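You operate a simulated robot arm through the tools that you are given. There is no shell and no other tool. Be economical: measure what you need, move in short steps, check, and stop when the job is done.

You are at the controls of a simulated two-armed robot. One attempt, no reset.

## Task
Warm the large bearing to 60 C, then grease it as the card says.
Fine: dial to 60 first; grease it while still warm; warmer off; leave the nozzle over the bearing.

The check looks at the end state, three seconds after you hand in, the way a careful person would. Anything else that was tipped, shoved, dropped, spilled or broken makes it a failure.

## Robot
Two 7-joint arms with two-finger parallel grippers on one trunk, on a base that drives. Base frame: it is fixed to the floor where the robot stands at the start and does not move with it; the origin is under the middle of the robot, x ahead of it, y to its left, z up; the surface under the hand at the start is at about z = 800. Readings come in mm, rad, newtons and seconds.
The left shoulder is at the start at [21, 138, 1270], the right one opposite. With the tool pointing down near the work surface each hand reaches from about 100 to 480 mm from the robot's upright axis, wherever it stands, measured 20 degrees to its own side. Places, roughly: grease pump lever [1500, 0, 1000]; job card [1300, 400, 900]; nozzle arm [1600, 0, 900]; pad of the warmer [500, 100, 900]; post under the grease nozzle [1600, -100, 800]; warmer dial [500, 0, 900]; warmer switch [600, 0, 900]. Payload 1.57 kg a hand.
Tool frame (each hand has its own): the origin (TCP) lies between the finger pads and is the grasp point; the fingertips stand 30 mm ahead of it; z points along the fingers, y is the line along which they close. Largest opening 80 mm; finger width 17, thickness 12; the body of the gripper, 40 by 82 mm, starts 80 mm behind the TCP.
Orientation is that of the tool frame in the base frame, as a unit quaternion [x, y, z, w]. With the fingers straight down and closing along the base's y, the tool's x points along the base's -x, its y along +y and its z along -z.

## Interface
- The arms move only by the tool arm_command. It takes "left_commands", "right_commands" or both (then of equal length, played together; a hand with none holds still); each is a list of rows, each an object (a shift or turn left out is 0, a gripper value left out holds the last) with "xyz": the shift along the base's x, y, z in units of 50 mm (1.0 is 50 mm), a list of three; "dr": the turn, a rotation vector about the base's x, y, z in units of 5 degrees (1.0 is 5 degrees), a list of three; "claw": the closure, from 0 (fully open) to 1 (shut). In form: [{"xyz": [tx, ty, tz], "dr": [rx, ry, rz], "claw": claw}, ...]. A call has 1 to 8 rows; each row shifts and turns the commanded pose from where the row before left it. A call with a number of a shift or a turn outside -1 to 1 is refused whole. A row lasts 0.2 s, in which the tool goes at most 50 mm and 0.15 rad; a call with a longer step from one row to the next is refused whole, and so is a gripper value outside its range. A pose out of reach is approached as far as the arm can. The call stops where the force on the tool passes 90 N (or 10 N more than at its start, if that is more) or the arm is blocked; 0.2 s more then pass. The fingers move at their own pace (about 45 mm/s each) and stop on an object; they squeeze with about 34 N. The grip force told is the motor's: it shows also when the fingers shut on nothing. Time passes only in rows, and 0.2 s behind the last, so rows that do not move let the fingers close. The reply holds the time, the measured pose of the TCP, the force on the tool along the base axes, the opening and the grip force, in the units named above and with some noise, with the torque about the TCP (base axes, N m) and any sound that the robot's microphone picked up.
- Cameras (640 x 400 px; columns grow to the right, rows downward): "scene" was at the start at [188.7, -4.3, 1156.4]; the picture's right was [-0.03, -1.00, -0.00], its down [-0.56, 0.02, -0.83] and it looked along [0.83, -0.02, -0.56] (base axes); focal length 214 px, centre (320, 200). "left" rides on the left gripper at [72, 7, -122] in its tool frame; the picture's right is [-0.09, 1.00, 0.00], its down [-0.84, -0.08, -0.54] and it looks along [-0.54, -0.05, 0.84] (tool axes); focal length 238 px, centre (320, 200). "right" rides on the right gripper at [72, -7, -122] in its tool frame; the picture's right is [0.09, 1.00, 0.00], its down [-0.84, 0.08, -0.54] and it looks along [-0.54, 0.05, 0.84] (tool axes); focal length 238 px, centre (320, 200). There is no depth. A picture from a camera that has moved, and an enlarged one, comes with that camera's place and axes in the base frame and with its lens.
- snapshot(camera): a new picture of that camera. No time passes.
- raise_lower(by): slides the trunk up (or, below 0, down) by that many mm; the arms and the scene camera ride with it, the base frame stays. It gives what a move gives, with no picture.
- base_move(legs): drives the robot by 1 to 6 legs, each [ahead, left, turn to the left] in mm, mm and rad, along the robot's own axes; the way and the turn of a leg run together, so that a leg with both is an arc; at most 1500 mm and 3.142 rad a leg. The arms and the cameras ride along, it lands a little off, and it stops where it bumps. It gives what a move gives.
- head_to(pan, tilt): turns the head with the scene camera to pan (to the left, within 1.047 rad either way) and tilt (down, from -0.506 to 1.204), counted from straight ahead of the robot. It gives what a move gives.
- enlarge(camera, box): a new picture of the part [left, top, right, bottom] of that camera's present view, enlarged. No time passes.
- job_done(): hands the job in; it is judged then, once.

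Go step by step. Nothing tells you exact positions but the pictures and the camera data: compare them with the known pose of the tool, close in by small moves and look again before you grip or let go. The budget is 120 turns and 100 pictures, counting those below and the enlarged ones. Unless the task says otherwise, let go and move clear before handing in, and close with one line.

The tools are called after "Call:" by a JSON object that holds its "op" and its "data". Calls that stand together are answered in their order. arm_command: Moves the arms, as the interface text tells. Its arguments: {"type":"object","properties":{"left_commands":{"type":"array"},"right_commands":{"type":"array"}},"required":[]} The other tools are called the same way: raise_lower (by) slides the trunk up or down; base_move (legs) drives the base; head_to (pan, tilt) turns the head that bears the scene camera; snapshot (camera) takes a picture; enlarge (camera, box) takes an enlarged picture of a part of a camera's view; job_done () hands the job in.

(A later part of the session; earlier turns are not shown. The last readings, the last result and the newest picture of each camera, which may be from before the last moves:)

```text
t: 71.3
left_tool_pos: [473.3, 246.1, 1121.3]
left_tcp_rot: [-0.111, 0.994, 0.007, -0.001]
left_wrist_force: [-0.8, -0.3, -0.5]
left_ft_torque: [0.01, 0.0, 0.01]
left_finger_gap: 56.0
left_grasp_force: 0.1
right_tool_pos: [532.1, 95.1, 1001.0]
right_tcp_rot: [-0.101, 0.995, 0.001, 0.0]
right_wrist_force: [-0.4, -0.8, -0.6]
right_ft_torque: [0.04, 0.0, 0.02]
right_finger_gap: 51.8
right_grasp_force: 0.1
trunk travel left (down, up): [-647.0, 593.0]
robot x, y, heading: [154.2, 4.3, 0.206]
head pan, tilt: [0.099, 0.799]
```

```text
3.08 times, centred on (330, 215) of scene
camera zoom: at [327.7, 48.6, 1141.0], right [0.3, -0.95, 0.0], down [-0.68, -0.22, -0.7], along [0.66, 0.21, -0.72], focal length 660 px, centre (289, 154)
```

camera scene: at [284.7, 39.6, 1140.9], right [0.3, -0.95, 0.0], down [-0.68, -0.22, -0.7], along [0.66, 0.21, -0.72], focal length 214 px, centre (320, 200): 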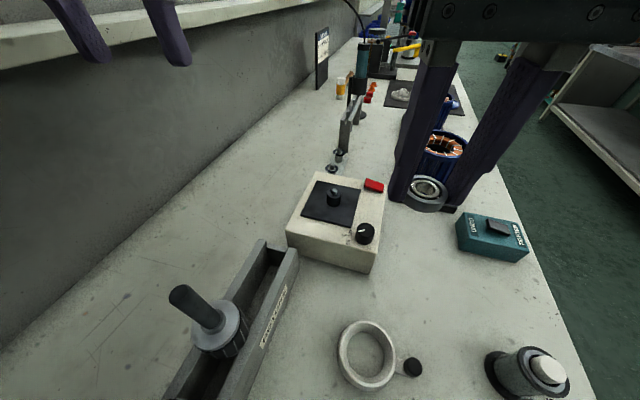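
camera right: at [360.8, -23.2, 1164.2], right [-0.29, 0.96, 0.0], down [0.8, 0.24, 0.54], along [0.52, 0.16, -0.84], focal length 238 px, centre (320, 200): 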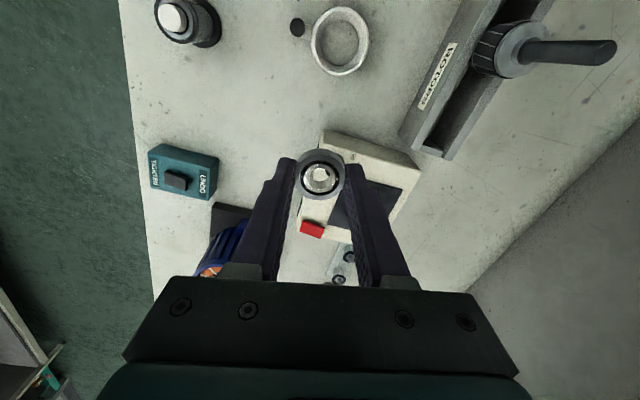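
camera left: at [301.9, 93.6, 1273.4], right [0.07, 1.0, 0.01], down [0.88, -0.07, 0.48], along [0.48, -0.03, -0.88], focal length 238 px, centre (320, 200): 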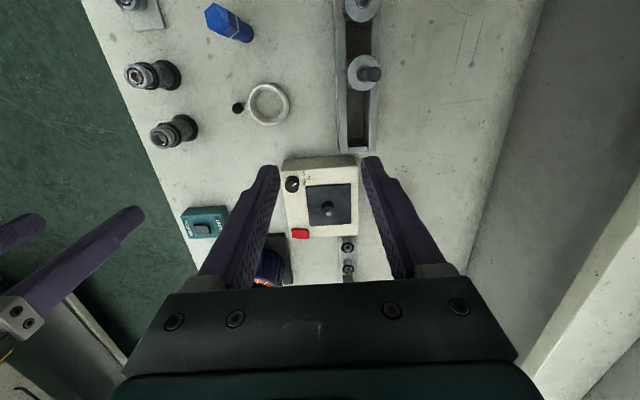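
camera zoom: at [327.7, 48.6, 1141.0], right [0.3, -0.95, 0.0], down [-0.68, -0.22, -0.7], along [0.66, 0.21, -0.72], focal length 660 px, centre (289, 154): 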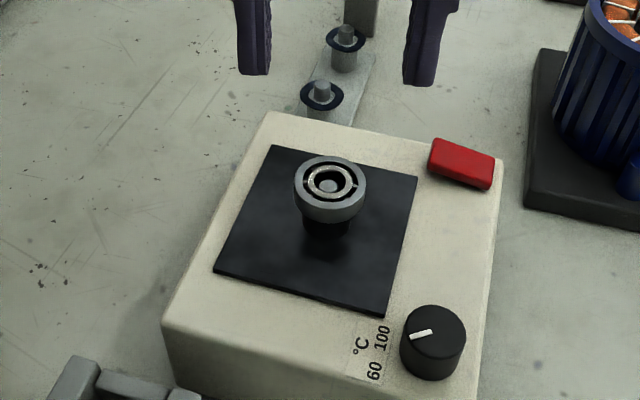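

The bearing sits level on the warmer pin. Next I'll close the right fingers and look at the red switch from closer.

Call:
{"op": "arm_command", "data": {"right_commands": [{"xyz": [0.4, -0.42, 0], "claw": 1}, {"xyz": [0.4, -0.42, 0]}, {"xyz": [0.4, -0.42, -0.2]}, {"xyz": [0.1, 0, -0.4]}, {}]}}

Call:
{"op": "enlarge", "data": {"camera": "right", "box": [260, 90, 380, 200]}}

Call:
{"op": "enlarge", "data": {"camera": "scene", "box": [320, 150, 390, 220]}}

```text
t: 72.5
left_tool_pos: [473.2, 244.2, 1121.5]
left_tcp_rot: [-0.111, 0.994, 0.006, -0.001]
left_wrist_force: [-0.4, -0.6, 0.3]
left_ft_torque: [0.0, 0.01, -0.02]
left_finger_gap: 55.6
left_grasp_force: 0.1
right_tool_pos: [597.3, 32.1, 971.5]
right_tcp_rot: [-0.101, 0.995, 0.001, -0.001]
right_wrist_force: [-0.1, -0.8, 0.3]
right_ft_torque: [0.02, 0.0, 0.01]
right_finger_gap: 0.0
right_grasp_force: 21.8
trunk travel left (down, up): [-647.0, 593.0]
robot x, y, heading: [151.4, 8.3, 0.203]
head pan, tilt: [0.099, 0.799]
```

```text
3.64 times, centred on (320, 145) of right
camera zoom: at [527.1, 10.2, 1094.8], right [-0.29, 0.96, 0.0], down [0.8, 0.24, 0.54], along [0.52, 0.16, -0.84], focal length 867 px, centre (320, 400)
```

zoom: 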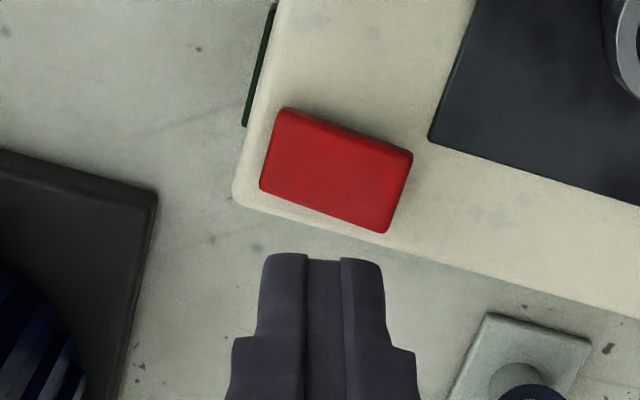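

```text
5.71 times, centred on (355, 185) of scene
camera zoom: at [327.6, 48.6, 1141.0], right [0.3, -0.95, 0.0], down [-0.68, -0.22, -0.7], along [0.66, 0.21, -0.72], focal length 1226 px, centre (120, 286)
```

zoom: 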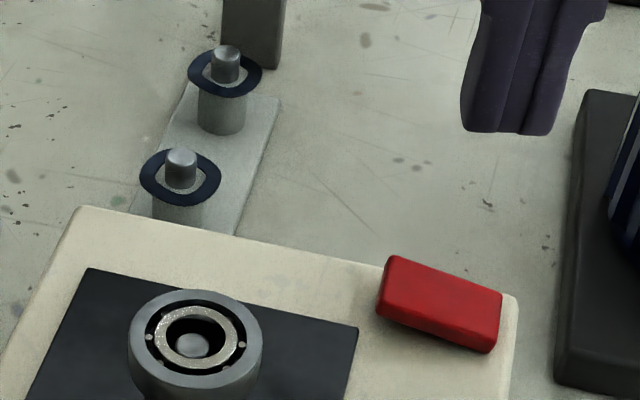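

The red rocker is raised at its +y end (near the pad), so I'll press that end for ON, around [597, 49].

Call:
{"op": "arm_command", "data": {"right_commands": [{"xyz": [0, 0.34, -0.4]}, {"xyz": [0, 0, -0.6]}, {"xyz": [0, 0, -0.15]}, {"xyz": [0, 0, -0.06]}, {"xyz": [0, 0, -0.06]}]}}

Call:
{"op": "enlarge", "data": {"camera": "scene", "box": [320, 150, 390, 220]}}

```text
t: 73.7
left_tool_pos: [473.2, 243.0, 1120.7]
left_tcp_rot: [-0.111, 0.994, 0.007, -0.001]
left_wrist_force: [-0.5, 1.0, -0.6]
left_ft_torque: [-0.02, 0.02, -0.01]
left_finger_gap: 56.0
left_grasp_force: 0.2
right_tool_pos: [588.4, 42.3, 909.9]
right_tcp_rot: [-0.101, 0.995, 0.001, 0.0]
right_wrist_force: [0.4, -0.1, 1.6]
right_ft_torque: [0.03, -0.04, -0.01]
right_finger_gap: 0.1
right_grasp_force: 21.5
right hand out of reach, approached as far as the arm can: row 2
trunk travel left (down, up): [-647.0, 593.0]
robot x, y, heading: [152.1, 5.3, 0.212]
head pan, tilt: [0.099, 0.799]
```

```text
5.71 times, centred on (355, 185) of scene
camera zoom: at [327.7, 48.8, 1141.0], right [0.3, -0.95, 0.0], down [-0.68, -0.22, -0.7], along [0.66, 0.21, -0.72], focal length 1226 px, centre (120, 286)
```

zoom: 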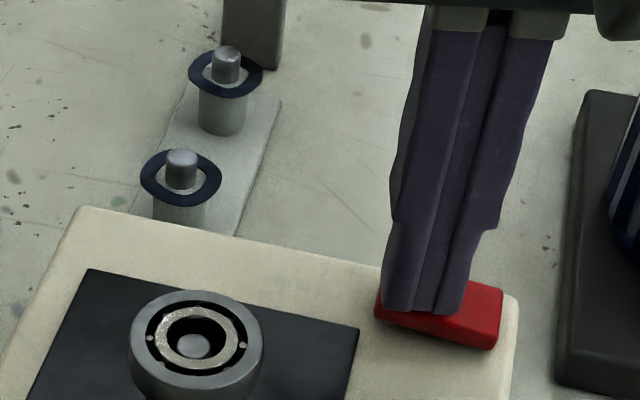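

Call:
{"op": "arm_command", "data": {"right_commands": [{"xyz": [0, 0, 0.6]}, {}]}}

Call:
{"op": "base_move", "data": {"legs": [[45, 0, 0]]}}

```text
t: 74.3
left_tool_pos: [473.6, 244.2, 1120.6]
left_tcp_rot: [-0.111, 0.994, 0.007, -0.002]
left_wrist_force: [-0.3, -0.2, 0.0]
left_ft_torque: [0.01, 0.02, 0.01]
left_finger_gap: 55.7
left_grasp_force: 0.1
right_tool_pos: [592.6, 45.0, 941.6]
right_tcp_rot: [-0.101, 0.995, 0.001, -0.001]
right_wrist_force: [0.5, -0.2, 0.3]
right_ft_torque: [0.04, -0.01, 0.04]
right_finger_gap: 0.0
right_grasp_force: 21.2
trunk travel left (down, up): [-647.0, 593.0]
robot x, y, heading: [153.8, 1.8, 0.206]
head pan, tilt: [0.099, 0.799]
```

```text
t: 75.2
left_tool_pos: [517.5, 253.0, 1121.2]
left_tcp_rot: [-0.112, 0.994, 0.006, -0.001]
left_wrist_force: [0.6, 0.5, -0.2]
left_ft_torque: [0.01, 0.0, 0.01]
left_finger_gap: 56.0
left_grasp_force: 0.1
right_tool_pos: [636.5, 52.7, 941.9]
right_tcp_rot: [-0.101, 0.995, 0.001, -0.001]
right_wrist_force: [0.0, -1.0, 0.2]
right_ft_torque: [0.0, 0.0, 0.03]
right_finger_gap: 0.2
right_grasp_force: 21.6
trunk travel left (down, up): [-647.0, 593.0]
robot x, y, heading: [199.8, 14.0, 0.208]
head pan, tilt: [0.099, 0.799]
```

Call:
{"op": "arm_command", "data": {"right_commands": [{"xyz": [-0.8, -0.09, 0]}, {"xyz": [0, 0, -0.4]}, {"xyz": [0, 0, -0.2]}, {"xyz": [0, 0, -0.08]}, {"xyz": [0, 0, -0.08]}]}}

Call:
{"op": "enlarge", "data": {"camera": "scene", "box": [290, 150, 390, 250]}}

```text
t: 76.4
left_tool_pos: [518.3, 252.2, 1122.2]
left_tcp_rot: [-0.11, 0.994, 0.007, -0.002]
left_wrist_force: [0.3, 0.5, -1.0]
left_ft_torque: [0.03, -0.01, 0.03]
left_finger_gap: 56.3
left_grasp_force: 0.0
right_tool_pos: [595.8, 49.6, 908.6]
right_tcp_rot: [-0.102, 0.995, 0.001, 0.0]
right_wrist_force: [-27.9, -5.0, 74.7]
right_ft_torque: [-0.98, 1.16, -0.29]
right_finger_gap: 0.0
right_grasp_force: 21.0
trunk travel left (down, up): [-647.0, 593.0]
robot x, y, heading: [195.2, 14.8, 0.206]
head pan, tilt: [0.099, 0.799]
```

```text
4.00 times, centred on (340, 200) of scene
camera zoom: at [371.7, 57.2, 1142.5], right [0.3, -0.95, 0.0], down [-0.68, -0.22, -0.7], along [0.67, 0.21, -0.72], focal length 858 px, centre (240, 200)
```

zoom: 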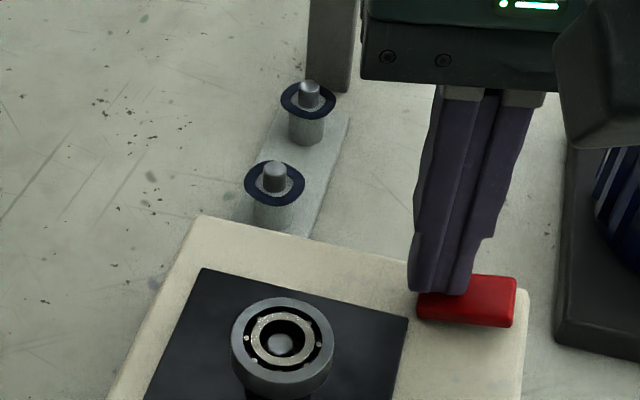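

The rocker has tipped to the +y side. I'll rise and check it.

Call:
{"op": "arm_command", "data": {"right_commands": [{"xyz": [0, 0, 0.6]}, {"xyz": [0, -0.3, 0.7]}]}}

Call:
{"op": "enlarge", "data": {"camera": "scene", "box": [290, 150, 390, 250]}}

Call:
{"op": "enlarge", "data": {"camera": "right", "box": [220, 20, 400, 180]}}

```text
t: 77.0
left_tool_pos: [517.8, 253.2, 1120.7]
left_tcp_rot: [-0.111, 0.994, 0.007, -0.002]
left_wrist_force: [-0.6, 0.2, 0.2]
left_ft_torque: [0.02, 0.02, 0.01]
left_finger_gap: 56.1
left_grasp_force: 0.1
right_tool_pos: [592.5, 31.9, 967.4]
right_tcp_rot: [-0.1, 0.995, -0.001, -0.001]
right_wrist_force: [-0.2, -0.2, -0.3]
right_ft_torque: [0.01, 0.0, -0.02]
right_finger_gap: 0.0
right_grasp_force: 21.6
trunk travel left (down, up): [-647.0, 593.0]
robot x, y, heading: [195.2, 14.1, 0.207]
head pan, tilt: [0.099, 0.799]
```

```text
4.00 times, centred on (340, 200) of scene
camera zoom: at [372.2, 57.8, 1140.6], right [0.3, -0.95, 0.0], down [-0.68, -0.22, -0.7], along [0.66, 0.21, -0.72], focal length 858 px, centre (240, 200)
```

zoom: 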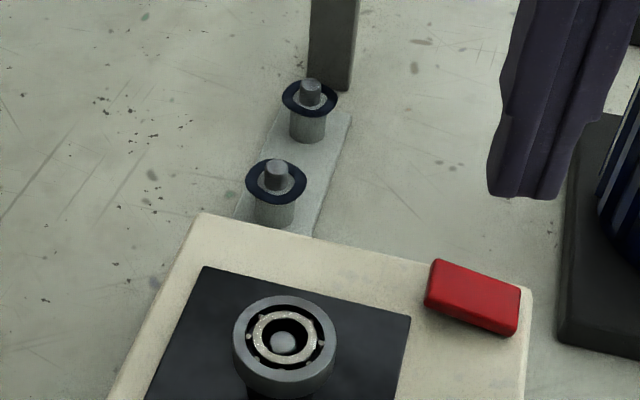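

```text
2.50 times, centred on (310, 100) of right
camera zoom: at [523.9, 10.6, 1090.3], right [-0.29, 0.96, 0.0], down [0.81, 0.24, 0.54], along [0.52, 0.16, -0.84], focal length 596 px, centre (345, 450)
```

zoom: 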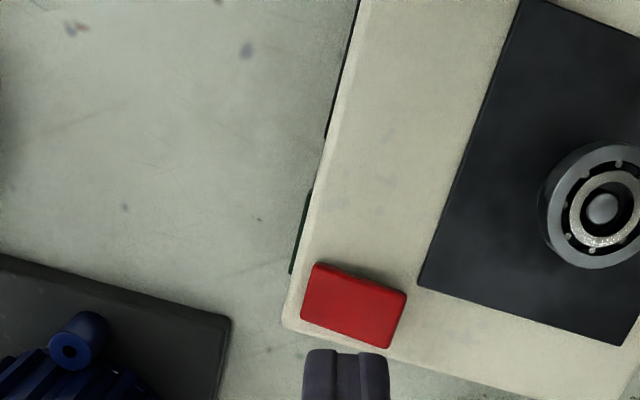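

The rocker looks sprung back; I'll look at the warmer's side panel to see whether it's on.

Call:
{"op": "arm_command", "data": {"right_commands": [{"xyz": [-0.3, -0.8, 0.2]}, {"xyz": [-0.3, -0.8, 0.2]}, {"xyz": [-0.2, -0.8, 0]}]}}

Call:
{"op": "snapshot", "data": {"camera": "right"}}

```text
t: 77.8
left_tool_pos: [517.8, 252.8, 1120.9]
left_tcp_rot: [-0.111, 0.994, 0.007, -0.001]
left_wrist_force: [0.2, 0.1, -0.4]
left_ft_torque: [0.04, 0.0, 0.01]
left_finger_gap: 55.9
left_grasp_force: 0.1
right_tool_pos: [584.6, -105.8, 955.2]
right_tcp_rot: [-0.093, 0.995, -0.022, 0.003]
right_wrist_force: [0.4, -1.1, 1.1]
right_ft_torque: [0.0, 0.01, 0.02]
right_finger_gap: 0.0
right_grasp_force: 21.3
right hand out of reach, approached as far as the arm can: row 1, 2, 3
trunk travel left (down, up): [-647.0, 593.0]
robot x, y, heading: [195.7, 16.2, 0.206]
head pan, tilt: [0.099, 0.799]
```

```text
26 pictures are left
camera right: at [512.4, -120.3, 1078.9], right [-0.27, 0.96, -0.05], down [0.8, 0.26, 0.54], along [0.53, 0.11, -0.84], focal length 238 px, centre (320, 200)
```

right: 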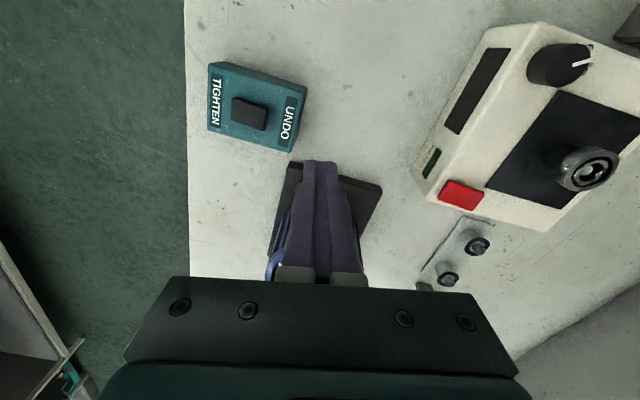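

Call:
{"op": "enlarge", "data": {"camera": "right", "box": [400, 10, 640, 240]}}

```text
1.74 times, centred on (520, 125) of right
camera zoom: at [512.4, -120.3, 1078.9], right [-0.27, 0.96, -0.05], down [0.8, 0.26, 0.54], along [0.53, 0.11, -0.84], focal length 414 px, centre (-28, 330)
```

zoom: 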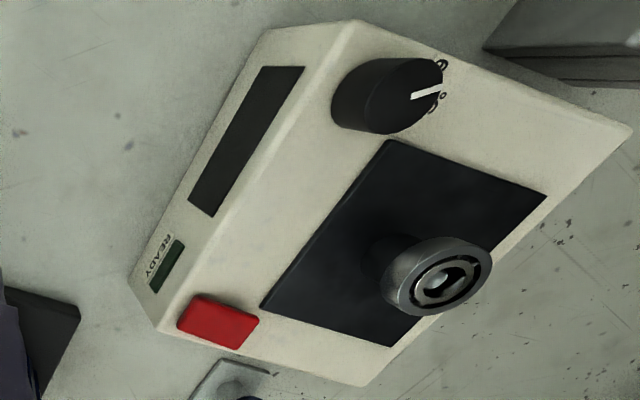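

The panel shows READY unlit for now. The switch may be a spring-return press type, so I'll wait several seconds and look at the lamp again.

Call:
{"op": "arm_command", "data": {"right_commands": [{}, {}, {}, {}, {}, {}, {}, {}]}}

Call:
{"op": "arm_command", "data": {"right_commands": [{}, {}, {}, {}, {}, {}, {}, {}]}}

Call:
{"op": "arm_command", "data": {"right_commands": [{}, {}, {}, {}, {}, {}, {}, {}]}}

Call:
{"op": "arm_command", "data": {"right_commands": [{}, {}, {}, {}, {}, {}, {}, {}]}}

Call:
{"op": "enlarge", "data": {"camera": "right", "box": [400, 10, 640, 240]}}

```text
t: 79.6
left_tool_pos: [517.5, 254.0, 1121.9]
left_tcp_rot: [-0.11, 0.994, 0.006, -0.002]
left_wrist_force: [-0.2, 0.0, 0.1]
left_ft_torque: [0.01, 0.01, -0.04]
left_finger_gap: 56.0
left_grasp_force: 0.0
right_tool_pos: [584.3, -104.3, 956.0]
right_tcp_rot: [-0.09, 0.996, -0.018, 0.004]
right_wrist_force: [0.1, -0.7, 0.0]
right_ft_torque: [0.0, 0.03, 0.02]
right_finger_gap: 0.0
right_grasp_force: 21.2
trunk travel left (down, up): [-647.0, 593.0]
robot x, y, heading: [197.7, 15.4, 0.206]
head pan, tilt: [0.099, 0.799]
```

```text
t: 81.4
left_tool_pos: [518.6, 253.8, 1121.9]
left_tcp_rot: [-0.11, 0.994, 0.006, -0.002]
left_wrist_force: [0.4, 1.0, -0.4]
left_ft_torque: [-0.04, 0.01, -0.03]
left_finger_gap: 55.9
left_grasp_force: 0.0
right_tool_pos: [584.2, -103.7, 956.0]
right_tcp_rot: [-0.09, 0.996, -0.018, 0.002]
right_wrist_force: [0.1, -0.2, -0.3]
right_ft_torque: [-0.01, -0.01, 0.0]
right_finger_gap: 0.0
right_grasp_force: 21.7
trunk travel left (down, up): [-647.0, 593.0]
robot x, y, heading: [199.5, 16.7, 0.205]
head pan, tilt: [0.099, 0.799]
```

```text
t: 83.2
left_tool_pos: [518.5, 252.9, 1120.8]
left_tcp_rot: [-0.111, 0.994, 0.007, -0.001]
left_wrist_force: [0.3, 0.5, 0.6]
left_ft_torque: [-0.01, -0.01, -0.01]
left_finger_gap: 56.2
left_grasp_force: 0.0
right_tool_pos: [583.2, -102.9, 955.0]
right_tcp_rot: [-0.089, 0.996, -0.018, 0.001]
right_wrist_force: [0.8, 0.9, 1.2]
right_ft_torque: [0.01, 0.03, 0.03]
right_finger_gap: 0.0
right_grasp_force: 21.5
trunk travel left (down, up): [-647.0, 593.0]
robot x, y, heading: [201.4, 16.2, 0.206]
head pan, tilt: [0.099, 0.799]
```

```text
t: 85.0
left_tool_pos: [517.8, 253.5, 1121.4]
left_tcp_rot: [-0.111, 0.994, 0.007, -0.001]
left_wrist_force: [0.1, 0.8, 0.4]
left_ft_torque: [0.01, -0.01, -0.01]
left_finger_gap: 56.1
left_grasp_force: 0.1
right_tool_pos: [583.7, -104.2, 955.9]
right_tcp_rot: [-0.089, 0.996, -0.018, 0.002]
right_wrist_force: [-0.4, -0.2, 0.6]
right_ft_torque: [0.01, 0.01, 0.03]
right_finger_gap: 0.0
right_grasp_force: 22.0
trunk travel left (down, up): [-647.0, 593.0]
robot x, y, heading: [198.9, 19.4, 0.202]
head pan, tilt: [0.099, 0.799]
```

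```text
1.74 times, centred on (520, 125) of right
camera zoom: at [512.3, -119.5, 1078.6], right [-0.27, 0.96, -0.04], down [0.81, 0.25, 0.54], along [0.53, 0.12, -0.84], focal length 414 px, centre (-28, 330)
```

zoom: 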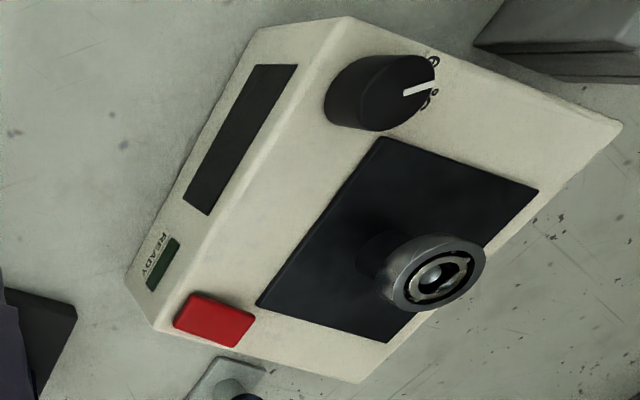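

Call:
{"op": "arm_command", "data": {"right_commands": [{}, {}, {}, {}, {}, {}, {}, {}]}}

Call:
{"op": "arm_command", "data": {"right_commands": [{}, {}, {}, {}, {}, {}, {}, {}]}}

Call:
{"op": "arm_command", "data": {"right_commands": [{}, {}, {}, {}, {}, {}, {}, {}]}}

Call:
{"op": "enlarge", "data": {"camera": "right", "box": [410, 110, 510, 220]}}

```text
t: 86.8
left_tool_pos: [518.2, 252.7, 1121.0]
left_tcp_rot: [-0.111, 0.994, 0.006, -0.002]
left_wrist_force: [-0.6, -0.2, 0.3]
left_ft_torque: [-0.01, 0.01, -0.01]
left_finger_gap: 56.1
left_grasp_force: 0.1
right_tool_pos: [583.4, -102.6, 954.7]
right_tcp_rot: [-0.09, 0.996, -0.018, 0.002]
right_wrist_force: [-0.4, 0.4, -1.0]
right_ft_torque: [0.01, -0.04, -0.01]
right_finger_gap: 0.0
right_grasp_force: 21.2
trunk travel left (down, up): [-647.0, 593.0]
robot x, y, heading: [195.7, 13.9, 0.205]
head pan, tilt: [0.099, 0.799]
```

```text
t: 88.6
left_tool_pos: [517.1, 254.7, 1121.3]
left_tcp_rot: [-0.11, 0.994, 0.007, -0.002]
left_wrist_force: [0.2, 0.2, 0.0]
left_ft_torque: [-0.01, 0.02, 0.0]
left_finger_gap: 56.0
left_grasp_force: 0.0
right_tool_pos: [583.4, -103.1, 954.5]
right_tcp_rot: [-0.09, 0.996, -0.018, 0.002]
right_wrist_force: [0.0, 0.6, 0.4]
right_ft_torque: [0.01, -0.01, -0.01]
right_finger_gap: 0.0
right_grasp_force: 21.7
trunk travel left (down, up): [-647.0, 593.0]
robot x, y, heading: [198.0, 12.7, 0.203]
head pan, tilt: [0.099, 0.799]
```

```text
t: 90.4
left_tool_pos: [517.2, 253.5, 1120.8]
left_tcp_rot: [-0.111, 0.994, 0.007, -0.003]
left_wrist_force: [0.3, -0.3, 0.2]
left_ft_torque: [0.02, 0.01, -0.02]
left_finger_gap: 56.2
left_grasp_force: 0.0
right_tool_pos: [583.5, -103.1, 955.6]
right_tcp_rot: [-0.091, 0.996, -0.018, 0.003]
right_wrist_force: [-0.7, -1.0, -0.2]
right_ft_torque: [0.0, 0.04, 0.01]
right_finger_gap: 0.0
right_grasp_force: 21.4
trunk travel left (down, up): [-647.0, 593.0]
robot x, y, heading: [196.9, 14.4, 0.206]
head pan, tilt: [0.099, 0.799]
```

```text
3.64 times, centred on (460, 165) of right
camera zoom: at [512.3, -119.5, 1078.6], right [-0.27, 0.96, -0.04], down [0.81, 0.25, 0.54], along [0.53, 0.12, -0.84], focal length 867 px, centre (-189, 327)
```

zoom: 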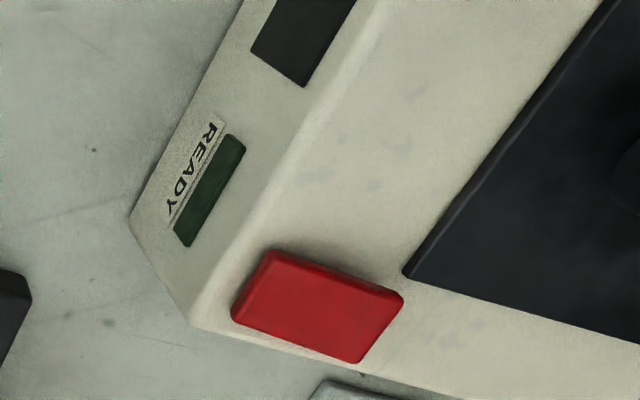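

Call:
{"op": "arm_command", "data": {"right_commands": [{"xyz": [0.2, 0.8, 0]}, {"xyz": [0.3, 0.8, -0.2]}, {"xyz": [0.3, 0.8, -0.2]}, {}]}}

```text
t: 91.4
left_tool_pos: [519.0, 252.6, 1120.6]
left_tcp_rot: [-0.11, 0.994, 0.006, -0.001]
left_wrist_force: [0.0, -1.1, 0.2]
left_ft_torque: [0.01, 0.01, 0.0]
left_finger_gap: 56.0
left_grasp_force: 0.0
right_tool_pos: [622.6, 36.3, 933.4]
right_tcp_rot: [-0.098, 0.995, 0.001, 0.001]
right_wrist_force: [0.3, -0.4, -1.0]
right_ft_torque: [-0.01, 0.0, 0.01]
right_finger_gap: 0.5
right_grasp_force: 21.1
trunk travel left (down, up): [-647.0, 593.0]
robot x, y, heading: [201.2, 13.8, 0.207]
head pan, tilt: [0.099, 0.799]
```

Call:
{"op": "arm_command", "data": {"right_commands": [{"xyz": [-0.55, 0.33, 0]}, {"xyz": [0, 0, -0.3]}, {"xyz": [0, 0, -0.16]}, {"xyz": [0, 0, -0.08]}, {"xyz": [0, 0, -0.06]}, {}, {}]}}

Call:
{"op": "enlarge", "data": {"camera": "scene", "box": [310, 170, 380, 240]}}

```text
t: 93.0
left_tool_pos: [518.1, 252.3, 1121.6]
left_tcp_rot: [-0.11, 0.994, 0.006, 0.0]
left_wrist_force: [0.3, 0.4, -0.1]
left_ft_torque: [0.01, -0.01, 0.01]
left_finger_gap: 56.0
left_grasp_force: 0.0
right_tool_pos: [597.7, 50.8, 907.5]
right_tcp_rot: [-0.099, 0.995, -0.002, 0.003]
right_wrist_force: [-19.2, -1.0, 68.3]
right_ft_torque: [-0.8, 0.86, -0.22]
right_finger_gap: 0.0
right_grasp_force: 21.5
trunk travel left (down, up): [-647.0, 593.0]
robot x, y, heading: [194.8, 13.1, 0.21]
head pan, tilt: [0.099, 0.799]
```

```text
5.71 times, centred on (345, 205) of scene
camera zoom: at [372.9, 58.0, 1141.9], right [0.3, -0.95, 0.0], down [-0.68, -0.22, -0.7], along [0.67, 0.21, -0.72], focal length 1226 px, centre (177, 171)
```

zoom: 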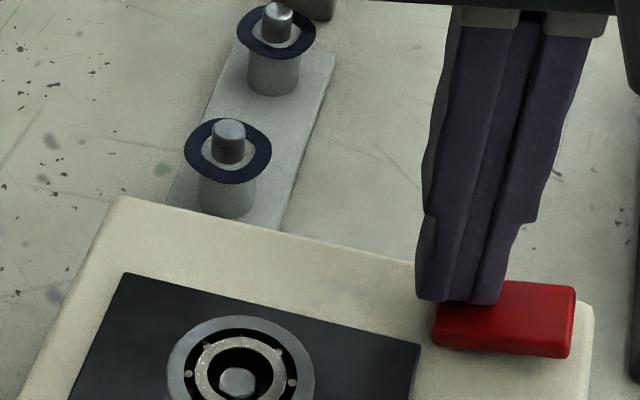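

Call:
{"op": "arm_command", "data": {"right_commands": [{"xyz": [0, 0, 0.06]}, {"xyz": [0, 0, 0.06]}, {"xyz": [0, 0, 0.06]}, {"xyz": [0, 0, 0.2]}, {"xyz": [0, 0, 0.4]}]}}

Call:
{"op": "enlarge", "data": {"camera": "scene", "box": [310, 170, 380, 240]}}

```text
t: 94.2
left_tool_pos: [516.8, 253.4, 1121.9]
left_tcp_rot: [-0.111, 0.994, 0.007, -0.001]
left_wrist_force: [0.9, 0.8, -0.2]
left_ft_torque: [0.0, 0.01, -0.04]
left_finger_gap: 56.0
left_grasp_force: 0.1
right_tool_pos: [597.2, 46.3, 940.5]
right_tcp_rot: [-0.096, 0.995, -0.007, -0.002]
right_wrist_force: [0.0, 0.8, 0.4]
right_ft_torque: [0.0, 0.02, 0.0]
right_finger_gap: 0.0
right_grasp_force: 21.4
trunk travel left (down, up): [-647.0, 593.0]
robot x, y, heading: [200.3, 11.7, 0.205]
head pan, tilt: [0.099, 0.799]
```

```text
5.71 times, centred on (345, 205) of scene
camera zoom: at [372.0, 57.8, 1140.9], right [0.3, -0.95, 0.0], down [-0.68, -0.22, -0.7], along [0.66, 0.21, -0.72], focal length 1226 px, centre (177, 171)
```

zoom: 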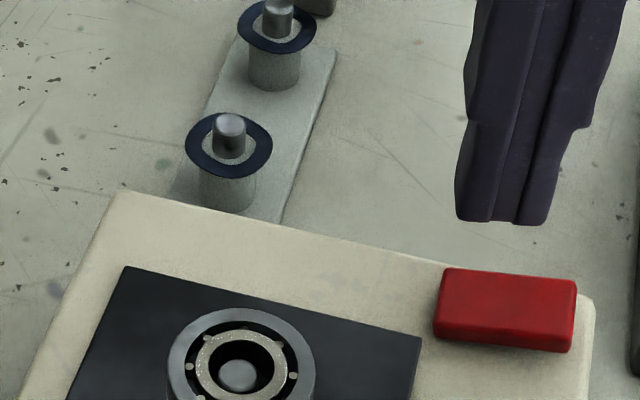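

The rocker now stays tipped to +y (on). I'll move the hand aside so its camera sees the READY lamp, and wait.

Call:
{"op": "arm_command", "data": {"right_commands": [{"xyz": [-0.1, -0.8, 0.3]}, {"xyz": [-0.1, -0.8, 0.1]}, {"xyz": [-0.1, -0.8, 0]}, {"xyz": [0, -0.4, 0]}, {}, {}, {}, {}]}}

Call:
{"op": "arm_command", "data": {"right_commands": [{}, {}, {}, {}, {}, {}, {}, {}]}}

Call:
{"op": "arm_command", "data": {"right_commands": [{}, {}, {}, {}, {}, {}, {}, {}]}}

Call:
{"op": "snapshot", "data": {"camera": "right"}}

```text
t: 96.0
left_tool_pos: [517.0, 253.9, 1121.5]
left_tcp_rot: [-0.11, 0.994, 0.007, -0.001]
left_wrist_force: [-0.2, -0.2, -0.6]
left_ft_torque: [-0.02, 0.0, -0.03]
left_finger_gap: 56.0
left_grasp_force: 0.0
right_tool_pos: [588.8, -101.0, 958.6]
right_tcp_rot: [-0.09, 0.996, -0.013, 0.002]
right_wrist_force: [0.9, -0.8, 0.0]
right_ft_torque: [0.0, -0.02, 0.01]
right_finger_gap: 0.2
right_grasp_force: 21.4
right hand out of reach, approached as far as the arm can: row 3
trunk travel left (down, up): [-647.0, 593.0]
robot x, y, heading: [200.7, 13.7, 0.205]
head pan, tilt: [0.099, 0.799]
```

```text
t: 97.8
left_tool_pos: [517.8, 254.0, 1120.5]
left_tcp_rot: [-0.111, 0.994, 0.006, -0.002]
left_wrist_force: [0.6, -0.3, 0.5]
left_ft_torque: [0.01, -0.03, 0.02]
left_finger_gap: 55.9
left_grasp_force: 0.0
right_tool_pos: [587.6, -101.8, 958.4]
right_tcp_rot: [-0.092, 0.996, -0.014, 0.003]
right_wrist_force: [-0.5, 1.2, -0.4]
right_ft_torque: [-0.01, 0.0, 0.02]
right_finger_gap: 0.0
right_grasp_force: 21.2
trunk travel left (down, up): [-647.0, 593.0]
robot x, y, heading: [195.1, 12.6, 0.203]
head pan, tilt: [0.099, 0.799]
```

```text
t: 99.6
left_tool_pos: [518.0, 253.4, 1121.1]
left_tcp_rot: [-0.111, 0.994, 0.007, -0.002]
left_wrist_force: [0.3, 0.6, 0.1]
left_ft_torque: [0.03, 0.01, 0.02]
left_finger_gap: 55.9
left_grasp_force: 0.1
right_tool_pos: [588.0, -102.2, 958.5]
right_tcp_rot: [-0.091, 0.996, -0.014, 0.002]
right_wrist_force: [0.3, 0.3, 0.2]
right_ft_torque: [0.05, 0.02, 0.01]
right_finger_gap: 0.0
right_grasp_force: 21.6
trunk travel left (down, up): [-647.0, 593.0]
robot x, y, heading: [195.9, 12.8, 0.201]
head pan, tilt: [0.099, 0.799]
```

```text
20 pictures are left
camera right: at [517.1, -118.5, 1082.3], right [-0.27, 0.96, -0.03], down [0.81, 0.24, 0.54], along [0.53, 0.12, -0.84], focal length 238 px, centre (320, 200)
```

right: 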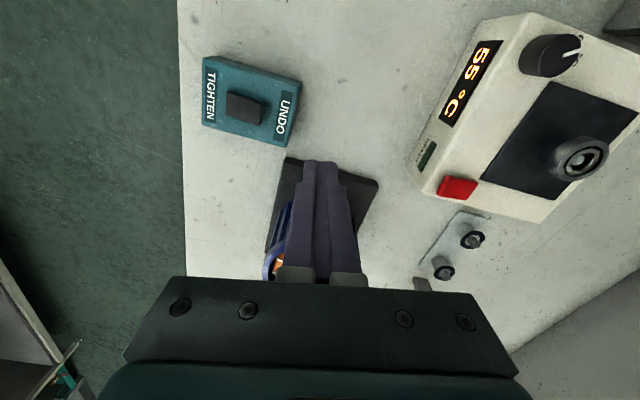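

The display reads 55 °C and is climbing; I'll wait a little more and check.

Call:
{"op": "arm_command", "data": {"right_commands": [{}, {}, {}, {}, {}, {}, {}, {}]}}

Call:
{"op": "snapshot", "data": {"camera": "right"}}

```text
t: 101.4
left_tool_pos: [517.6, 253.7, 1120.8]
left_tcp_rot: [-0.11, 0.994, 0.006, -0.001]
left_wrist_force: [0.2, -0.1, -0.2]
left_ft_torque: [0.01, -0.01, 0.0]
left_finger_gap: 56.1
left_grasp_force: 0.1
right_tool_pos: [587.3, -102.3, 957.6]
right_tcp_rot: [-0.091, 0.996, -0.013, 0.002]
right_wrist_force: [0.5, 0.1, -0.1]
right_ft_torque: [0.05, 0.0, 0.03]
right_finger_gap: 0.0
right_grasp_force: 21.3
trunk travel left (down, up): [-647.0, 593.0]
robot x, y, heading: [199.9, 13.0, 0.206]
head pan, tilt: [0.099, 0.799]
```

```text
19 pictures are left
camera right: at [517.1, -118.5, 1082.3], right [-0.27, 0.96, -0.03], down [0.81, 0.24, 0.54], along [0.53, 0.12, -0.84], focal length 238 px, centre (320, 200)
```

right: 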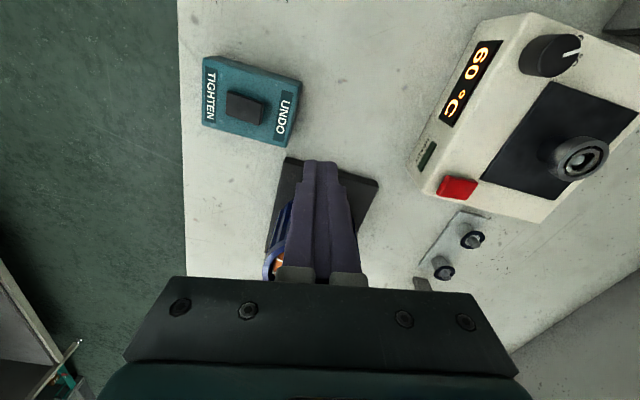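

Call:
{"op": "arm_command", "data": {"right_commands": [{}, {}, {}, {}, {}, {}, {}, {}]}}

Call:
{"op": "arm_command", "data": {"right_commands": [{}, {}, {}, {}, {}, {}, {}, {}]}}

Call:
{"op": "snapshot", "data": {"camera": "right"}}

```text
t: 103.2
left_tool_pos: [517.6, 252.5, 1122.3]
left_tcp_rot: [-0.11, 0.994, 0.006, -0.002]
left_wrist_force: [-0.4, 0.0, 1.3]
left_ft_torque: [0.02, -0.03, 0.01]
left_finger_gap: 55.9
left_grasp_force: 0.0
right_tool_pos: [588.5, -101.7, 958.9]
right_tcp_rot: [-0.092, 0.996, -0.015, 0.0]
right_wrist_force: [0.1, -0.5, 1.1]
right_ft_torque: [0.02, 0.02, -0.01]
right_finger_gap: 0.0
right_grasp_force: 21.2
trunk travel left (down, up): [-647.0, 593.0]
robot x, y, heading: [198.4, 14.1, 0.206]
head pan, tilt: [0.099, 0.799]
```

```text
t: 105.0
left_tool_pos: [519.7, 253.7, 1121.1]
left_tcp_rot: [-0.11, 0.994, 0.006, -0.002]
left_wrist_force: [-1.0, 0.1, -0.1]
left_ft_torque: [0.0, 0.01, 0.04]
left_finger_gap: 56.3
left_grasp_force: 0.1
right_tool_pos: [587.6, -101.7, 959.3]
right_tcp_rot: [-0.091, 0.996, -0.014, 0.001]
right_wrist_force: [0.0, -0.3, -0.4]
right_ft_torque: [0.03, 0.01, 0.0]
right_finger_gap: 0.1
right_grasp_force: 21.7
trunk travel left (down, up): [-647.0, 593.0]
robot x, y, heading: [195.9, 16.2, 0.21]
head pan, tilt: [0.099, 0.799]
```

```text
18 pictures are left
camera right: at [517.1, -118.5, 1082.3], right [-0.27, 0.96, -0.03], down [0.81, 0.24, 0.54], along [0.53, 0.12, -0.84], focal length 238 px, centre (320, 200)
```

right: 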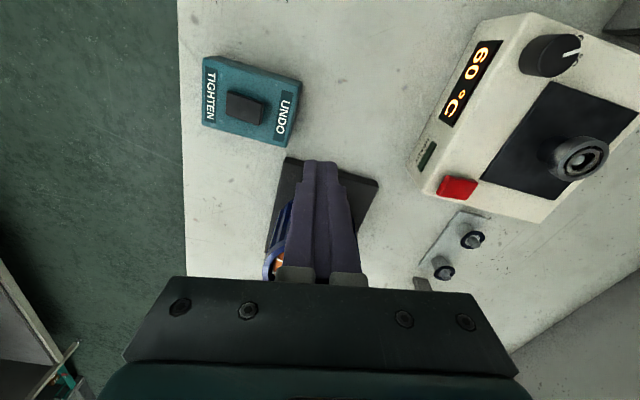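

The display holds 60 °C but READY isn't lit, so the bearing is likely still soaking. I'll wait longer.

Call:
{"op": "arm_command", "data": {"right_commands": [{}, {}, {}, {}, {}, {}, {}, {}]}}

Call:
{"op": "arm_command", "data": {"right_commands": [{}, {}, {}, {}, {}, {}, {}, {}]}}

Call:
{"op": "arm_command", "data": {"right_commands": [{}, {}, {}, {}, {}, {}, {}, {}]}}

Call:
{"op": "arm_command", "data": {"right_commands": [{}, {}, {}, {}, {}, {}, {}, {}]}}

Call:
{"op": "snapshot", "data": {"camera": "right"}}

```text
t: 106.8
left_tool_pos: [517.6, 253.6, 1120.6]
left_tcp_rot: [-0.111, 0.994, 0.007, -0.002]
left_wrist_force: [-0.5, 0.0, 1.0]
left_ft_torque: [-0.02, 0.0, -0.01]
left_finger_gap: 56.0
left_grasp_force: 0.0
right_tool_pos: [587.3, -102.2, 958.9]
right_tcp_rot: [-0.092, 0.996, -0.013, 0.002]
right_wrist_force: [0.1, -0.4, 0.7]
right_ft_torque: [-0.01, 0.03, -0.02]
right_finger_gap: 0.0
right_grasp_force: 21.5
trunk travel left (down, up): [-647.0, 593.0]
robot x, y, heading: [198.1, 17.2, 0.202]
head pan, tilt: [0.099, 0.799]
```

```text
t: 108.6
left_tool_pos: [517.6, 253.6, 1122.0]
left_tcp_rot: [-0.11, 0.994, 0.007, -0.002]
left_wrist_force: [0.1, 0.0, 0.3]
left_ft_torque: [-0.01, -0.03, 0.0]
left_finger_gap: 56.0
left_grasp_force: 0.0
right_tool_pos: [586.4, -101.8, 959.5]
right_tcp_rot: [-0.091, 0.996, -0.014, 0.001]
right_wrist_force: [-0.2, 0.4, -0.4]
right_ft_torque: [0.01, -0.03, -0.01]
right_finger_gap: 0.0
right_grasp_force: 21.9
trunk travel left (down, up): [-647.0, 593.0]
robot x, y, heading: [196.1, 15.6, 0.207]
head pan, tilt: [0.099, 0.799]
```

```text
t: 110.4
left_tool_pos: [518.0, 253.4, 1121.7]
left_tcp_rot: [-0.111, 0.994, 0.007, -0.002]
left_wrist_force: [-0.5, -0.3, 0.0]
left_ft_torque: [-0.02, 0.0, -0.01]
left_finger_gap: 56.1
left_grasp_force: 0.1
right_tool_pos: [587.6, -101.5, 959.0]
right_tcp_rot: [-0.092, 0.996, -0.014, 0.001]
right_wrist_force: [0.6, -0.6, -1.2]
right_ft_torque: [0.01, 0.02, 0.02]
right_finger_gap: 0.0
right_grasp_force: 21.4
trunk travel left (down, up): [-647.0, 593.0]
robot x, y, heading: [199.2, 16.2, 0.203]
head pan, tilt: [0.099, 0.799]
```

```text
t: 112.2
left_tool_pos: [518.1, 254.3, 1120.7]
left_tcp_rot: [-0.111, 0.994, 0.007, -0.001]
left_wrist_force: [-0.5, 1.0, -0.3]
left_ft_torque: [0.02, 0.0, 0.01]
left_finger_gap: 56.1
left_grasp_force: 0.1
right_tool_pos: [587.1, -101.7, 958.7]
right_tcp_rot: [-0.092, 0.996, -0.014, 0.001]
right_wrist_force: [-0.2, 0.1, -0.9]
right_ft_torque: [0.01, 0.04, -0.03]
right_finger_gap: 0.1
right_grasp_force: 21.5
trunk travel left (down, up): [-647.0, 593.0]
robot x, y, heading: [199.1, 18.2, 0.208]
head pan, tilt: [0.099, 0.799]
```

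```text
17 pictures are left
camera right: at [517.1, -118.5, 1082.3], right [-0.27, 0.96, -0.03], down [0.81, 0.24, 0.54], along [0.53, 0.12, -0.84], focal length 238 px, centre (320, 200)
```

right: 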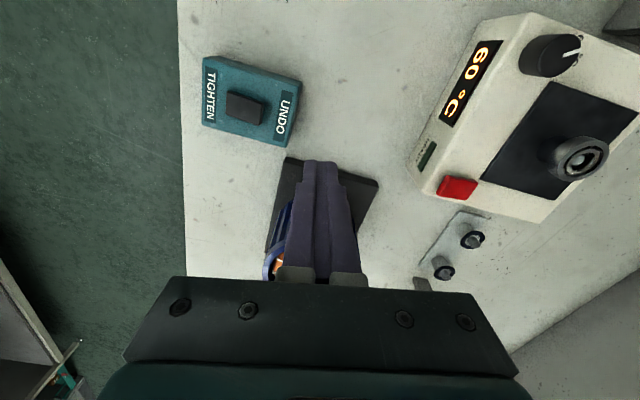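

Call:
{"op": "arm_command", "data": {"right_commands": [{}, {}, {}, {}, {}, {}, {}, {}]}}

Call:
{"op": "arm_command", "data": {"right_commands": [{}, {}, {}, {}, {}, {}, {}, {}]}}

Call:
{"op": "arm_command", "data": {"right_commands": [{}, {}, {}, {}, {}, {}, {}, {}]}}

Call:
{"op": "arm_command", "data": {"right_commands": [{}, {}, {}, {}, {}, {}, {}, {}]}}

Call:
{"op": "arm_command", "data": {"right_commands": [{}, {}, {}, {}, {}, {}, {}, {}]}}

Call:
{"op": "arm_command", "data": {"right_commands": [{}, {}, {}, {}, {}, {}, {}, {}]}}

Call:
{"op": "arm_command", "data": {"right_commands": [{}, {}, {}, {}, {}, {}, {}, {}]}}

Call:
{"op": "arm_command", "data": {"right_commands": [{}, {}, {}, {}, {}, {}, {}, {}]}}

Call:
{"op": "enlarge", "data": {"camera": "right", "box": [400, 10, 640, 230]}}

```text
t: 114.0
left_tool_pos: [517.5, 253.5, 1121.7]
left_tcp_rot: [-0.111, 0.994, 0.008, -0.002]
left_wrist_force: [0.5, -0.2, 0.4]
left_ft_torque: [0.01, 0.01, 0.01]
left_finger_gap: 55.9
left_grasp_force: 0.0
right_tool_pos: [588.2, -103.0, 958.5]
right_tcp_rot: [-0.091, 0.996, -0.014, 0.001]
right_wrist_force: [1.4, 0.7, 0.7]
right_ft_torque: [-0.01, 0.04, -0.01]
right_finger_gap: 0.2
right_grasp_force: 20.8
trunk travel left (down, up): [-647.0, 593.0]
robot x, y, heading: [198.2, 14.1, 0.212]
head pan, tilt: [0.099, 0.799]
```

```text
t: 115.8
left_tool_pos: [516.8, 254.0, 1122.2]
left_tcp_rot: [-0.111, 0.994, 0.006, -0.002]
left_wrist_force: [0.0, 0.1, 0.3]
left_ft_torque: [0.01, 0.04, 0.02]
left_finger_gap: 56.1
left_grasp_force: 0.1
right_tool_pos: [588.6, -102.5, 958.7]
right_tcp_rot: [-0.091, 0.996, -0.015, 0.001]
right_wrist_force: [-0.1, -0.3, 1.1]
right_ft_torque: [-0.01, 0.03, 0.02]
right_finger_gap: 0.0
right_grasp_force: 20.6
trunk travel left (down, up): [-647.0, 593.0]
robot x, y, heading: [199.0, 14.4, 0.206]
head pan, tilt: [0.099, 0.799]
```

```text
t: 117.6
left_tool_pos: [517.1, 253.7, 1122.0]
left_tcp_rot: [-0.11, 0.994, 0.007, -0.002]
left_wrist_force: [-0.6, -1.0, 0.2]
left_ft_torque: [-0.01, 0.02, -0.01]
left_finger_gap: 56.0
left_grasp_force: 0.1
right_tool_pos: [587.4, -102.0, 958.9]
right_tcp_rot: [-0.091, 0.996, -0.013, 0.001]
right_wrist_force: [0.3, -0.3, -0.3]
right_ft_torque: [-0.02, -0.02, 0.02]
right_finger_gap: 0.0
right_grasp_force: 21.4
trunk travel left (down, up): [-647.0, 593.0]
robot x, y, heading: [195.2, 13.8, 0.205]
head pan, tilt: [0.099, 0.799]
```

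```text
t: 119.4
left_tool_pos: [518.5, 253.3, 1121.3]
left_tcp_rot: [-0.11, 0.994, 0.006, -0.002]
left_wrist_force: [0.4, 0.5, -0.4]
left_ft_torque: [-0.03, -0.01, 0.01]
left_finger_gap: 55.7
left_grasp_force: 0.0
right_tool_pos: [588.8, -101.4, 958.6]
right_tcp_rot: [-0.092, 0.996, -0.014, 0.002]
right_wrist_force: [-0.7, 0.2, 0.9]
right_ft_torque: [0.01, 0.02, -0.02]
right_finger_gap: 0.1
right_grasp_force: 21.8
trunk travel left (down, up): [-647.0, 593.0]
robot x, y, heading: [199.4, 15.9, 0.204]
head pan, tilt: [0.099, 0.799]
```

```text
t: 121.2
left_tool_pos: [516.7, 254.1, 1121.9]
left_tcp_rot: [-0.11, 0.994, 0.007, -0.001]
left_wrist_force: [-0.6, -0.9, -0.5]
left_ft_torque: [0.0, 0.0, -0.01]
left_finger_gap: 56.4
left_grasp_force: 0.1
right_tool_pos: [587.4, -100.9, 959.9]
right_tcp_rot: [-0.091, 0.996, -0.014, 0.002]
right_wrist_force: [0.5, -0.1, 0.0]
right_ft_torque: [0.0, -0.02, -0.01]
right_finger_gap: 0.0
right_grasp_force: 21.0
trunk travel left (down, up): [-647.0, 593.0]
robot x, y, heading: [196.9, 16.3, 0.206]
head pan, tilt: [0.099, 0.799]
```

```text
t: 123.0
left_tool_pos: [518.8, 254.4, 1121.9]
left_tcp_rot: [-0.111, 0.994, 0.007, -0.002]
left_wrist_force: [0.7, 0.5, 0.0]
left_ft_torque: [0.01, -0.02, 0.04]
left_finger_gap: 56.1
left_grasp_force: 0.2
right_tool_pos: [588.3, -100.8, 960.0]
right_tcp_rot: [-0.091, 0.996, -0.014, 0.001]
right_wrist_force: [1.3, -0.5, -0.3]
right_ft_torque: [0.05, -0.01, 0.01]
right_finger_gap: 0.0
right_grasp_force: 21.7
trunk travel left (down, up): [-647.0, 593.0]
robot x, y, heading: [197.9, 14.0, 0.202]
head pan, tilt: [0.099, 0.799]
```

```text
t: 124.8
left_tool_pos: [517.7, 254.4, 1121.3]
left_tcp_rot: [-0.112, 0.994, 0.006, -0.002]
left_wrist_force: [0.1, -0.8, 1.0]
left_ft_torque: [0.0, -0.02, 0.02]
left_finger_gap: 56.1
left_grasp_force: 0.0
right_tool_pos: [587.4, -101.5, 959.1]
right_tcp_rot: [-0.091, 0.996, -0.013, 0.001]
right_wrist_force: [0.0, 0.5, 0.3]
right_ft_torque: [0.01, 0.01, 0.02]
right_finger_gap: 0.2
right_grasp_force: 21.5
trunk travel left (down, up): [-647.0, 593.0]
robot x, y, heading: [199.2, 16.2, 0.203]
head pan, tilt: [0.099, 0.799]
```

```text
t: 126.6
left_tool_pos: [517.4, 253.9, 1121.1]
left_tcp_rot: [-0.11, 0.994, 0.006, -0.001]
left_wrist_force: [0.2, -0.3, -0.1]
left_ft_torque: [0.01, 0.02, 0.02]
left_finger_gap: 56.1
left_grasp_force: 0.0
right_tool_pos: [588.2, -102.1, 958.1]
right_tcp_rot: [-0.091, 0.996, -0.014, 0.001]
right_wrist_force: [-0.5, 0.0, -0.3]
right_ft_torque: [0.0, 0.0, 0.02]
right_finger_gap: 0.1
right_grasp_force: 21.3
trunk travel left (down, up): [-647.0, 593.0]
robot x, y, heading: [192.9, 12.4, 0.207]
head pan, tilt: [0.099, 0.799]
```

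```text
1.82 times, centred on (520, 120) of right
camera zoom: at [517.1, -118.5, 1082.3], right [-0.27, 0.96, -0.03], down [0.81, 0.24, 0.54], along [0.53, 0.12, -0.84], focal length 433 px, centre (-44, 346)
```

zoom: 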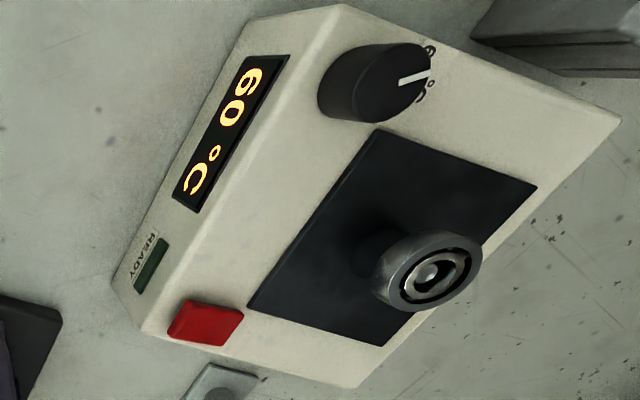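

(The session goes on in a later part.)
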